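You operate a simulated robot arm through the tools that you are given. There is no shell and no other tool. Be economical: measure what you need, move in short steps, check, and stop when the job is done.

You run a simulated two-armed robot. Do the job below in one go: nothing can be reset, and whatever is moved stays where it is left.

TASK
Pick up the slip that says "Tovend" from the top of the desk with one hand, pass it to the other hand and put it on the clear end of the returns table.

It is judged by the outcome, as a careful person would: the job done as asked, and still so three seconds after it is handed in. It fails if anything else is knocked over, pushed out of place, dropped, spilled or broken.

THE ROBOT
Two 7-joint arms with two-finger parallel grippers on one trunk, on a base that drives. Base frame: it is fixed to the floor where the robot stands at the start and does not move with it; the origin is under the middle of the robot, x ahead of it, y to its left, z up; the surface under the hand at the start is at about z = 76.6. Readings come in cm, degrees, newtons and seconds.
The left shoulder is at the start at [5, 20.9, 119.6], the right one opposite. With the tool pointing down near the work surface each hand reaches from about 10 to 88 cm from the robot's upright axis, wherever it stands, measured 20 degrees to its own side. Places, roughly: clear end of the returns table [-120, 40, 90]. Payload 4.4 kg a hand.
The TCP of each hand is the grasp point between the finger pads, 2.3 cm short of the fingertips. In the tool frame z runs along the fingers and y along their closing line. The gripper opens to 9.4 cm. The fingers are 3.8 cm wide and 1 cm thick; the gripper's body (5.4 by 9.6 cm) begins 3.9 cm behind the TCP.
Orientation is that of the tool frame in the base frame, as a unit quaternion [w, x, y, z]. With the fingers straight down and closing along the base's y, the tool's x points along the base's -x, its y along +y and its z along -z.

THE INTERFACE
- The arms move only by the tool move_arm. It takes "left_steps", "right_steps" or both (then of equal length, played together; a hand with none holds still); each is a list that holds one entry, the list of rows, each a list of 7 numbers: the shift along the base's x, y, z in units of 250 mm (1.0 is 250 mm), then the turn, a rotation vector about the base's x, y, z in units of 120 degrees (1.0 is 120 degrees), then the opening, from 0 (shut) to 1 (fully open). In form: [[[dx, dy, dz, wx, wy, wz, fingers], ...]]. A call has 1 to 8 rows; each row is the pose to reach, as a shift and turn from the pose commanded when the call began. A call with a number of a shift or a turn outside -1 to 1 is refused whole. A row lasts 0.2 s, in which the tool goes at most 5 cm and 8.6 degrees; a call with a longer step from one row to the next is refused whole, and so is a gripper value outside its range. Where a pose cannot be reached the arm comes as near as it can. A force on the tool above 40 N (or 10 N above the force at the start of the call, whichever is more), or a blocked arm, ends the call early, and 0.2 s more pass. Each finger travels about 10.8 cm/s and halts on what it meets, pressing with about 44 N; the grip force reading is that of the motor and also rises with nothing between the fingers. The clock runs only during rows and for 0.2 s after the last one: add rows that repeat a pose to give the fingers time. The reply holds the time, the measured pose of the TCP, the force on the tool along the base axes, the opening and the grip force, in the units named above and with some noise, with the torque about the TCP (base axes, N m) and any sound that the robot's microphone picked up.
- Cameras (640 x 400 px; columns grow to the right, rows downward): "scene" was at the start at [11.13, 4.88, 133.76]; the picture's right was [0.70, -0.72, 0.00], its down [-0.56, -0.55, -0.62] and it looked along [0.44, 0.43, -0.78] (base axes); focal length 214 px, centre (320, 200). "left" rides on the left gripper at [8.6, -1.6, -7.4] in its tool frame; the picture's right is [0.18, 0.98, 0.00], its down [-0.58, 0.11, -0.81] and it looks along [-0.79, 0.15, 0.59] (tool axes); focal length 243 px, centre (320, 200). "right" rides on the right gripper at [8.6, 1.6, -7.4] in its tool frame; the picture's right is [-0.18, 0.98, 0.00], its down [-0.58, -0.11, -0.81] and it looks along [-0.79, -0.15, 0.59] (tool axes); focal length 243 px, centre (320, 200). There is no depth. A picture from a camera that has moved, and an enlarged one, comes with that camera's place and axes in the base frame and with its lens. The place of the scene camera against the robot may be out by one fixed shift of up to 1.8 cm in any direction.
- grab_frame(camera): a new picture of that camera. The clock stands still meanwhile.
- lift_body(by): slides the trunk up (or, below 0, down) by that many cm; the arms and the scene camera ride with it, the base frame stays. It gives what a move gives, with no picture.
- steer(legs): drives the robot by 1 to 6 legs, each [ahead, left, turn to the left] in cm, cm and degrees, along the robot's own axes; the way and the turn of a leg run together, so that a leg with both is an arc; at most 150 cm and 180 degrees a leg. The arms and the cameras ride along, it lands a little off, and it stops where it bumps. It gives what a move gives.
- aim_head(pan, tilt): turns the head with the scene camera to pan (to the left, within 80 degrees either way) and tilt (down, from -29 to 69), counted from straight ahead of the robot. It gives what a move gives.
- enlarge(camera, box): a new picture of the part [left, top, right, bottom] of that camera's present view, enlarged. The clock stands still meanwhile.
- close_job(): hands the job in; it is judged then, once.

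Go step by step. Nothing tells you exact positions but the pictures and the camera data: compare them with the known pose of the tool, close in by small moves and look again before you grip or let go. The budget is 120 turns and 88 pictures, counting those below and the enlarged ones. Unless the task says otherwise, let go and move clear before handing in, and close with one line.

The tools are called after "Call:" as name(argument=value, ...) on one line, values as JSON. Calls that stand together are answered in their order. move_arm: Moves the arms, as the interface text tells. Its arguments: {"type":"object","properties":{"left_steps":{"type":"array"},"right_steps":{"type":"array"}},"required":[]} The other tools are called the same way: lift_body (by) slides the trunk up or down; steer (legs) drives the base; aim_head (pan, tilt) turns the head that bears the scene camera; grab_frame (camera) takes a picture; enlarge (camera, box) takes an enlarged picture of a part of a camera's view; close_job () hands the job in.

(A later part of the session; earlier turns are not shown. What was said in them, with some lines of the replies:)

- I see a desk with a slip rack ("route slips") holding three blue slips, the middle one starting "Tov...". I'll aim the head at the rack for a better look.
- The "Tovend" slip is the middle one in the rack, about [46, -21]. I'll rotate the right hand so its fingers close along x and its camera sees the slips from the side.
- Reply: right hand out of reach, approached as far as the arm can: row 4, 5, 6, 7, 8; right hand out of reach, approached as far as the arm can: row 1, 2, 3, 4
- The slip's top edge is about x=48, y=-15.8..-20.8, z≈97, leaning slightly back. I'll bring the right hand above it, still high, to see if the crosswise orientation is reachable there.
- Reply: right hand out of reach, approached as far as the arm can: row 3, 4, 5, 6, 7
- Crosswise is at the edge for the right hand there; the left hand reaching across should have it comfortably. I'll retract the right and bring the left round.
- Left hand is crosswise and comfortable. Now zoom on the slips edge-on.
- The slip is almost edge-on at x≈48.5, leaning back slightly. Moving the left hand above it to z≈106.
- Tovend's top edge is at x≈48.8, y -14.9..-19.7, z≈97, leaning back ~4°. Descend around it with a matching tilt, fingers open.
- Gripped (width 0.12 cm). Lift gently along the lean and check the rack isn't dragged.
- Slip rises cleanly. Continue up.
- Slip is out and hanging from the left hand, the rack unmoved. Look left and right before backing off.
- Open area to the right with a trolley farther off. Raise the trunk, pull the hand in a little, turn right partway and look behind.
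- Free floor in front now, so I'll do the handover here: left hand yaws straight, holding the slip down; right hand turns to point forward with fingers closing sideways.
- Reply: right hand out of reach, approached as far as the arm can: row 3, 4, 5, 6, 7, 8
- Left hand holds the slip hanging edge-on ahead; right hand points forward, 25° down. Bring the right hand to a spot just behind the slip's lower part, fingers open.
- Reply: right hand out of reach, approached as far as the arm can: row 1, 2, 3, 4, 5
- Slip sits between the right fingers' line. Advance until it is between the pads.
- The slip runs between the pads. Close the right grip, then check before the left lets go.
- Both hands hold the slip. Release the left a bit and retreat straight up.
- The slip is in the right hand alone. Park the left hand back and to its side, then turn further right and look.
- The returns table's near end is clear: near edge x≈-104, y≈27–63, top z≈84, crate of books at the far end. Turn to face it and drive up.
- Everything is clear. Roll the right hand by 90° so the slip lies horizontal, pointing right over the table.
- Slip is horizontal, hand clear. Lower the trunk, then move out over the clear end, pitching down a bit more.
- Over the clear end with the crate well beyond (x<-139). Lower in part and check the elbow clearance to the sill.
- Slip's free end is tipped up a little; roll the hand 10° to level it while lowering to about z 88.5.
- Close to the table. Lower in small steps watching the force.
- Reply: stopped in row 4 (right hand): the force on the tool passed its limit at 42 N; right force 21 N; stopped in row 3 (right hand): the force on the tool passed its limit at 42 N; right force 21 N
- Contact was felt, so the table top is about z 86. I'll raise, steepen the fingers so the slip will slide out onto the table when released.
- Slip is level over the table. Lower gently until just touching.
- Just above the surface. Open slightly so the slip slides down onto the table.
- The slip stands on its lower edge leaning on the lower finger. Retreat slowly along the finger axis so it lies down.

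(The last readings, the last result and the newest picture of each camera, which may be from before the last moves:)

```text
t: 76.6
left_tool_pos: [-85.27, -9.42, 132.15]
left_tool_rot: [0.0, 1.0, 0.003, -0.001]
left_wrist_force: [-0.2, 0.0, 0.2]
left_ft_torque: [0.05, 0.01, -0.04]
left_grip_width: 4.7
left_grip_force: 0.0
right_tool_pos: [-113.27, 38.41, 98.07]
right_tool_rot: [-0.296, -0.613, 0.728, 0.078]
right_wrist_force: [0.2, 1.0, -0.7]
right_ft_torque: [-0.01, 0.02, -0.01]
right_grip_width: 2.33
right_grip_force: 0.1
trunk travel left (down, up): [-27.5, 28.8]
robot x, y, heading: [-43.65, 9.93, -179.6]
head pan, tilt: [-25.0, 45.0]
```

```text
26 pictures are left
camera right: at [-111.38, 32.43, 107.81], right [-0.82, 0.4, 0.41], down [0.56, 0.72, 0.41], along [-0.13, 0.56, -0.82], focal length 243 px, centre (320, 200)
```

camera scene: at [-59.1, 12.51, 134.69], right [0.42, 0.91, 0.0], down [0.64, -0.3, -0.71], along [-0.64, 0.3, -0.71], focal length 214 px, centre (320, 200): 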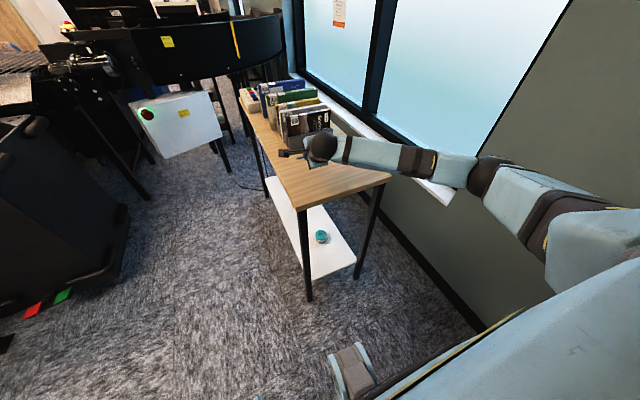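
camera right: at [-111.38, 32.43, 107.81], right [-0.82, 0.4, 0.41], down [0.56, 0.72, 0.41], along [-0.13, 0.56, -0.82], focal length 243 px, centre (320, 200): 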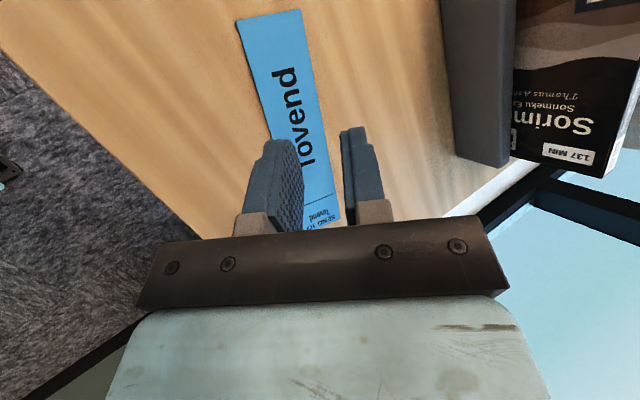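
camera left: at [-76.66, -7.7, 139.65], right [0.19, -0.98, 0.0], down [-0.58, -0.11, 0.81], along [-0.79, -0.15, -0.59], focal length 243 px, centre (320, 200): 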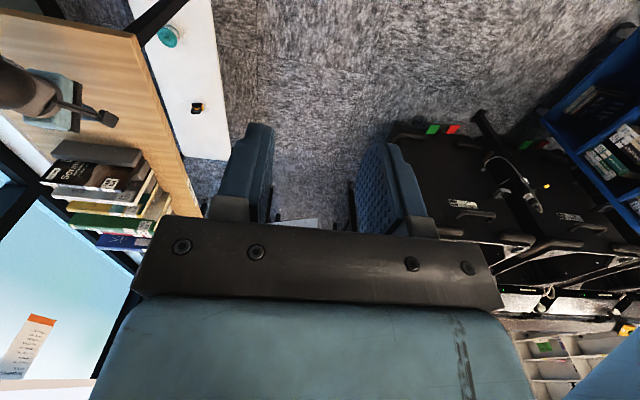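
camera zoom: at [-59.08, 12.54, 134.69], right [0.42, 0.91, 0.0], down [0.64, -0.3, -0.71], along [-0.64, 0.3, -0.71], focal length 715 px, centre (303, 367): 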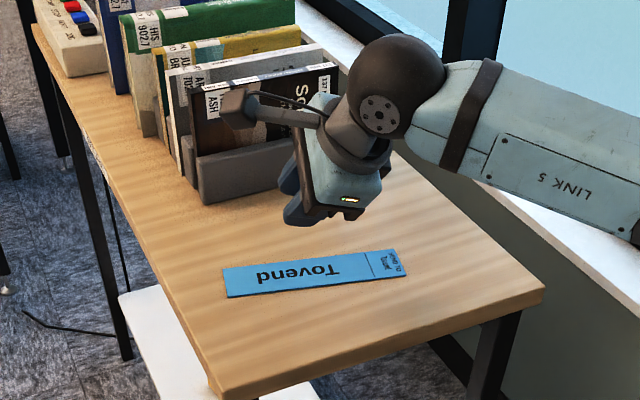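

The Tovend slip lies flat and fully on the clear end. Move the right hand up and clear and confirm.

Call:
move_arm(right_steps=[[[0.02, 0, 0.12, 0, 0, 0, 0.25], [0.06, 0, 0.26, 0, 0, 0, 0.25], [0.14, -0.05, 0.4, 0, 0, 0, 0.25], [0.24, -0.1, 0.5, 0, 0, 0, 0.25], [0.36, -0.2, 0.55, 0, 0, 0, 0.25], [0.36, -0.2, 0.55, 0, 0, 0, 0.25]]])

Call:
grab_frame(camera="scene")

```text
t: 78.0
left_tool_pos: [-85.34, -9.32, 132.12]
left_tool_rot: [0.0, 1.0, 0.002, 0.0]
left_wrist_force: [-0.5, 0.1, 0.0]
left_ft_torque: [-0.02, 0.0, 0.01]
left_grip_width: 4.7
left_grip_force: 0.2
right_tool_pos: [-104.45, 33.44, 111.79]
right_tool_rot: [-0.295, -0.613, 0.729, 0.077]
right_wrist_force: [-0.3, -0.3, 0.4]
right_ft_torque: [0.01, -0.01, -0.01]
right_grip_width: 2.34
right_grip_force: 0.2
trunk travel left (down, up): [-27.5, 28.8]
robot x, y, heading: [-44.51, 9.33, -179.8]
head pan, tilt: [-25.0, 45.0]
```

```text
25 pictures are left
camera scene: at [-59.14, 12.58, 134.68], right [0.42, 0.91, 0.0], down [0.64, -0.3, -0.71], along [-0.64, 0.3, -0.71], focal length 214 px, centre (320, 200)
```

scene: 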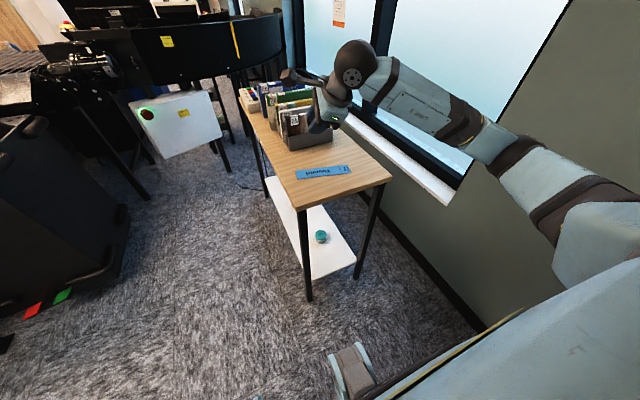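

The slip lies flat on the clear end of the returns table, both hands are clear, and nothing else has been disturbed. Handing in.

Call:
close_job()

```text
The job is handed in.
```

The "Tovend" slip was picked from the desk rack with the left hand, passed to the right hand, and laid flat on the clear end of the returns table, with nothing else seen to move.
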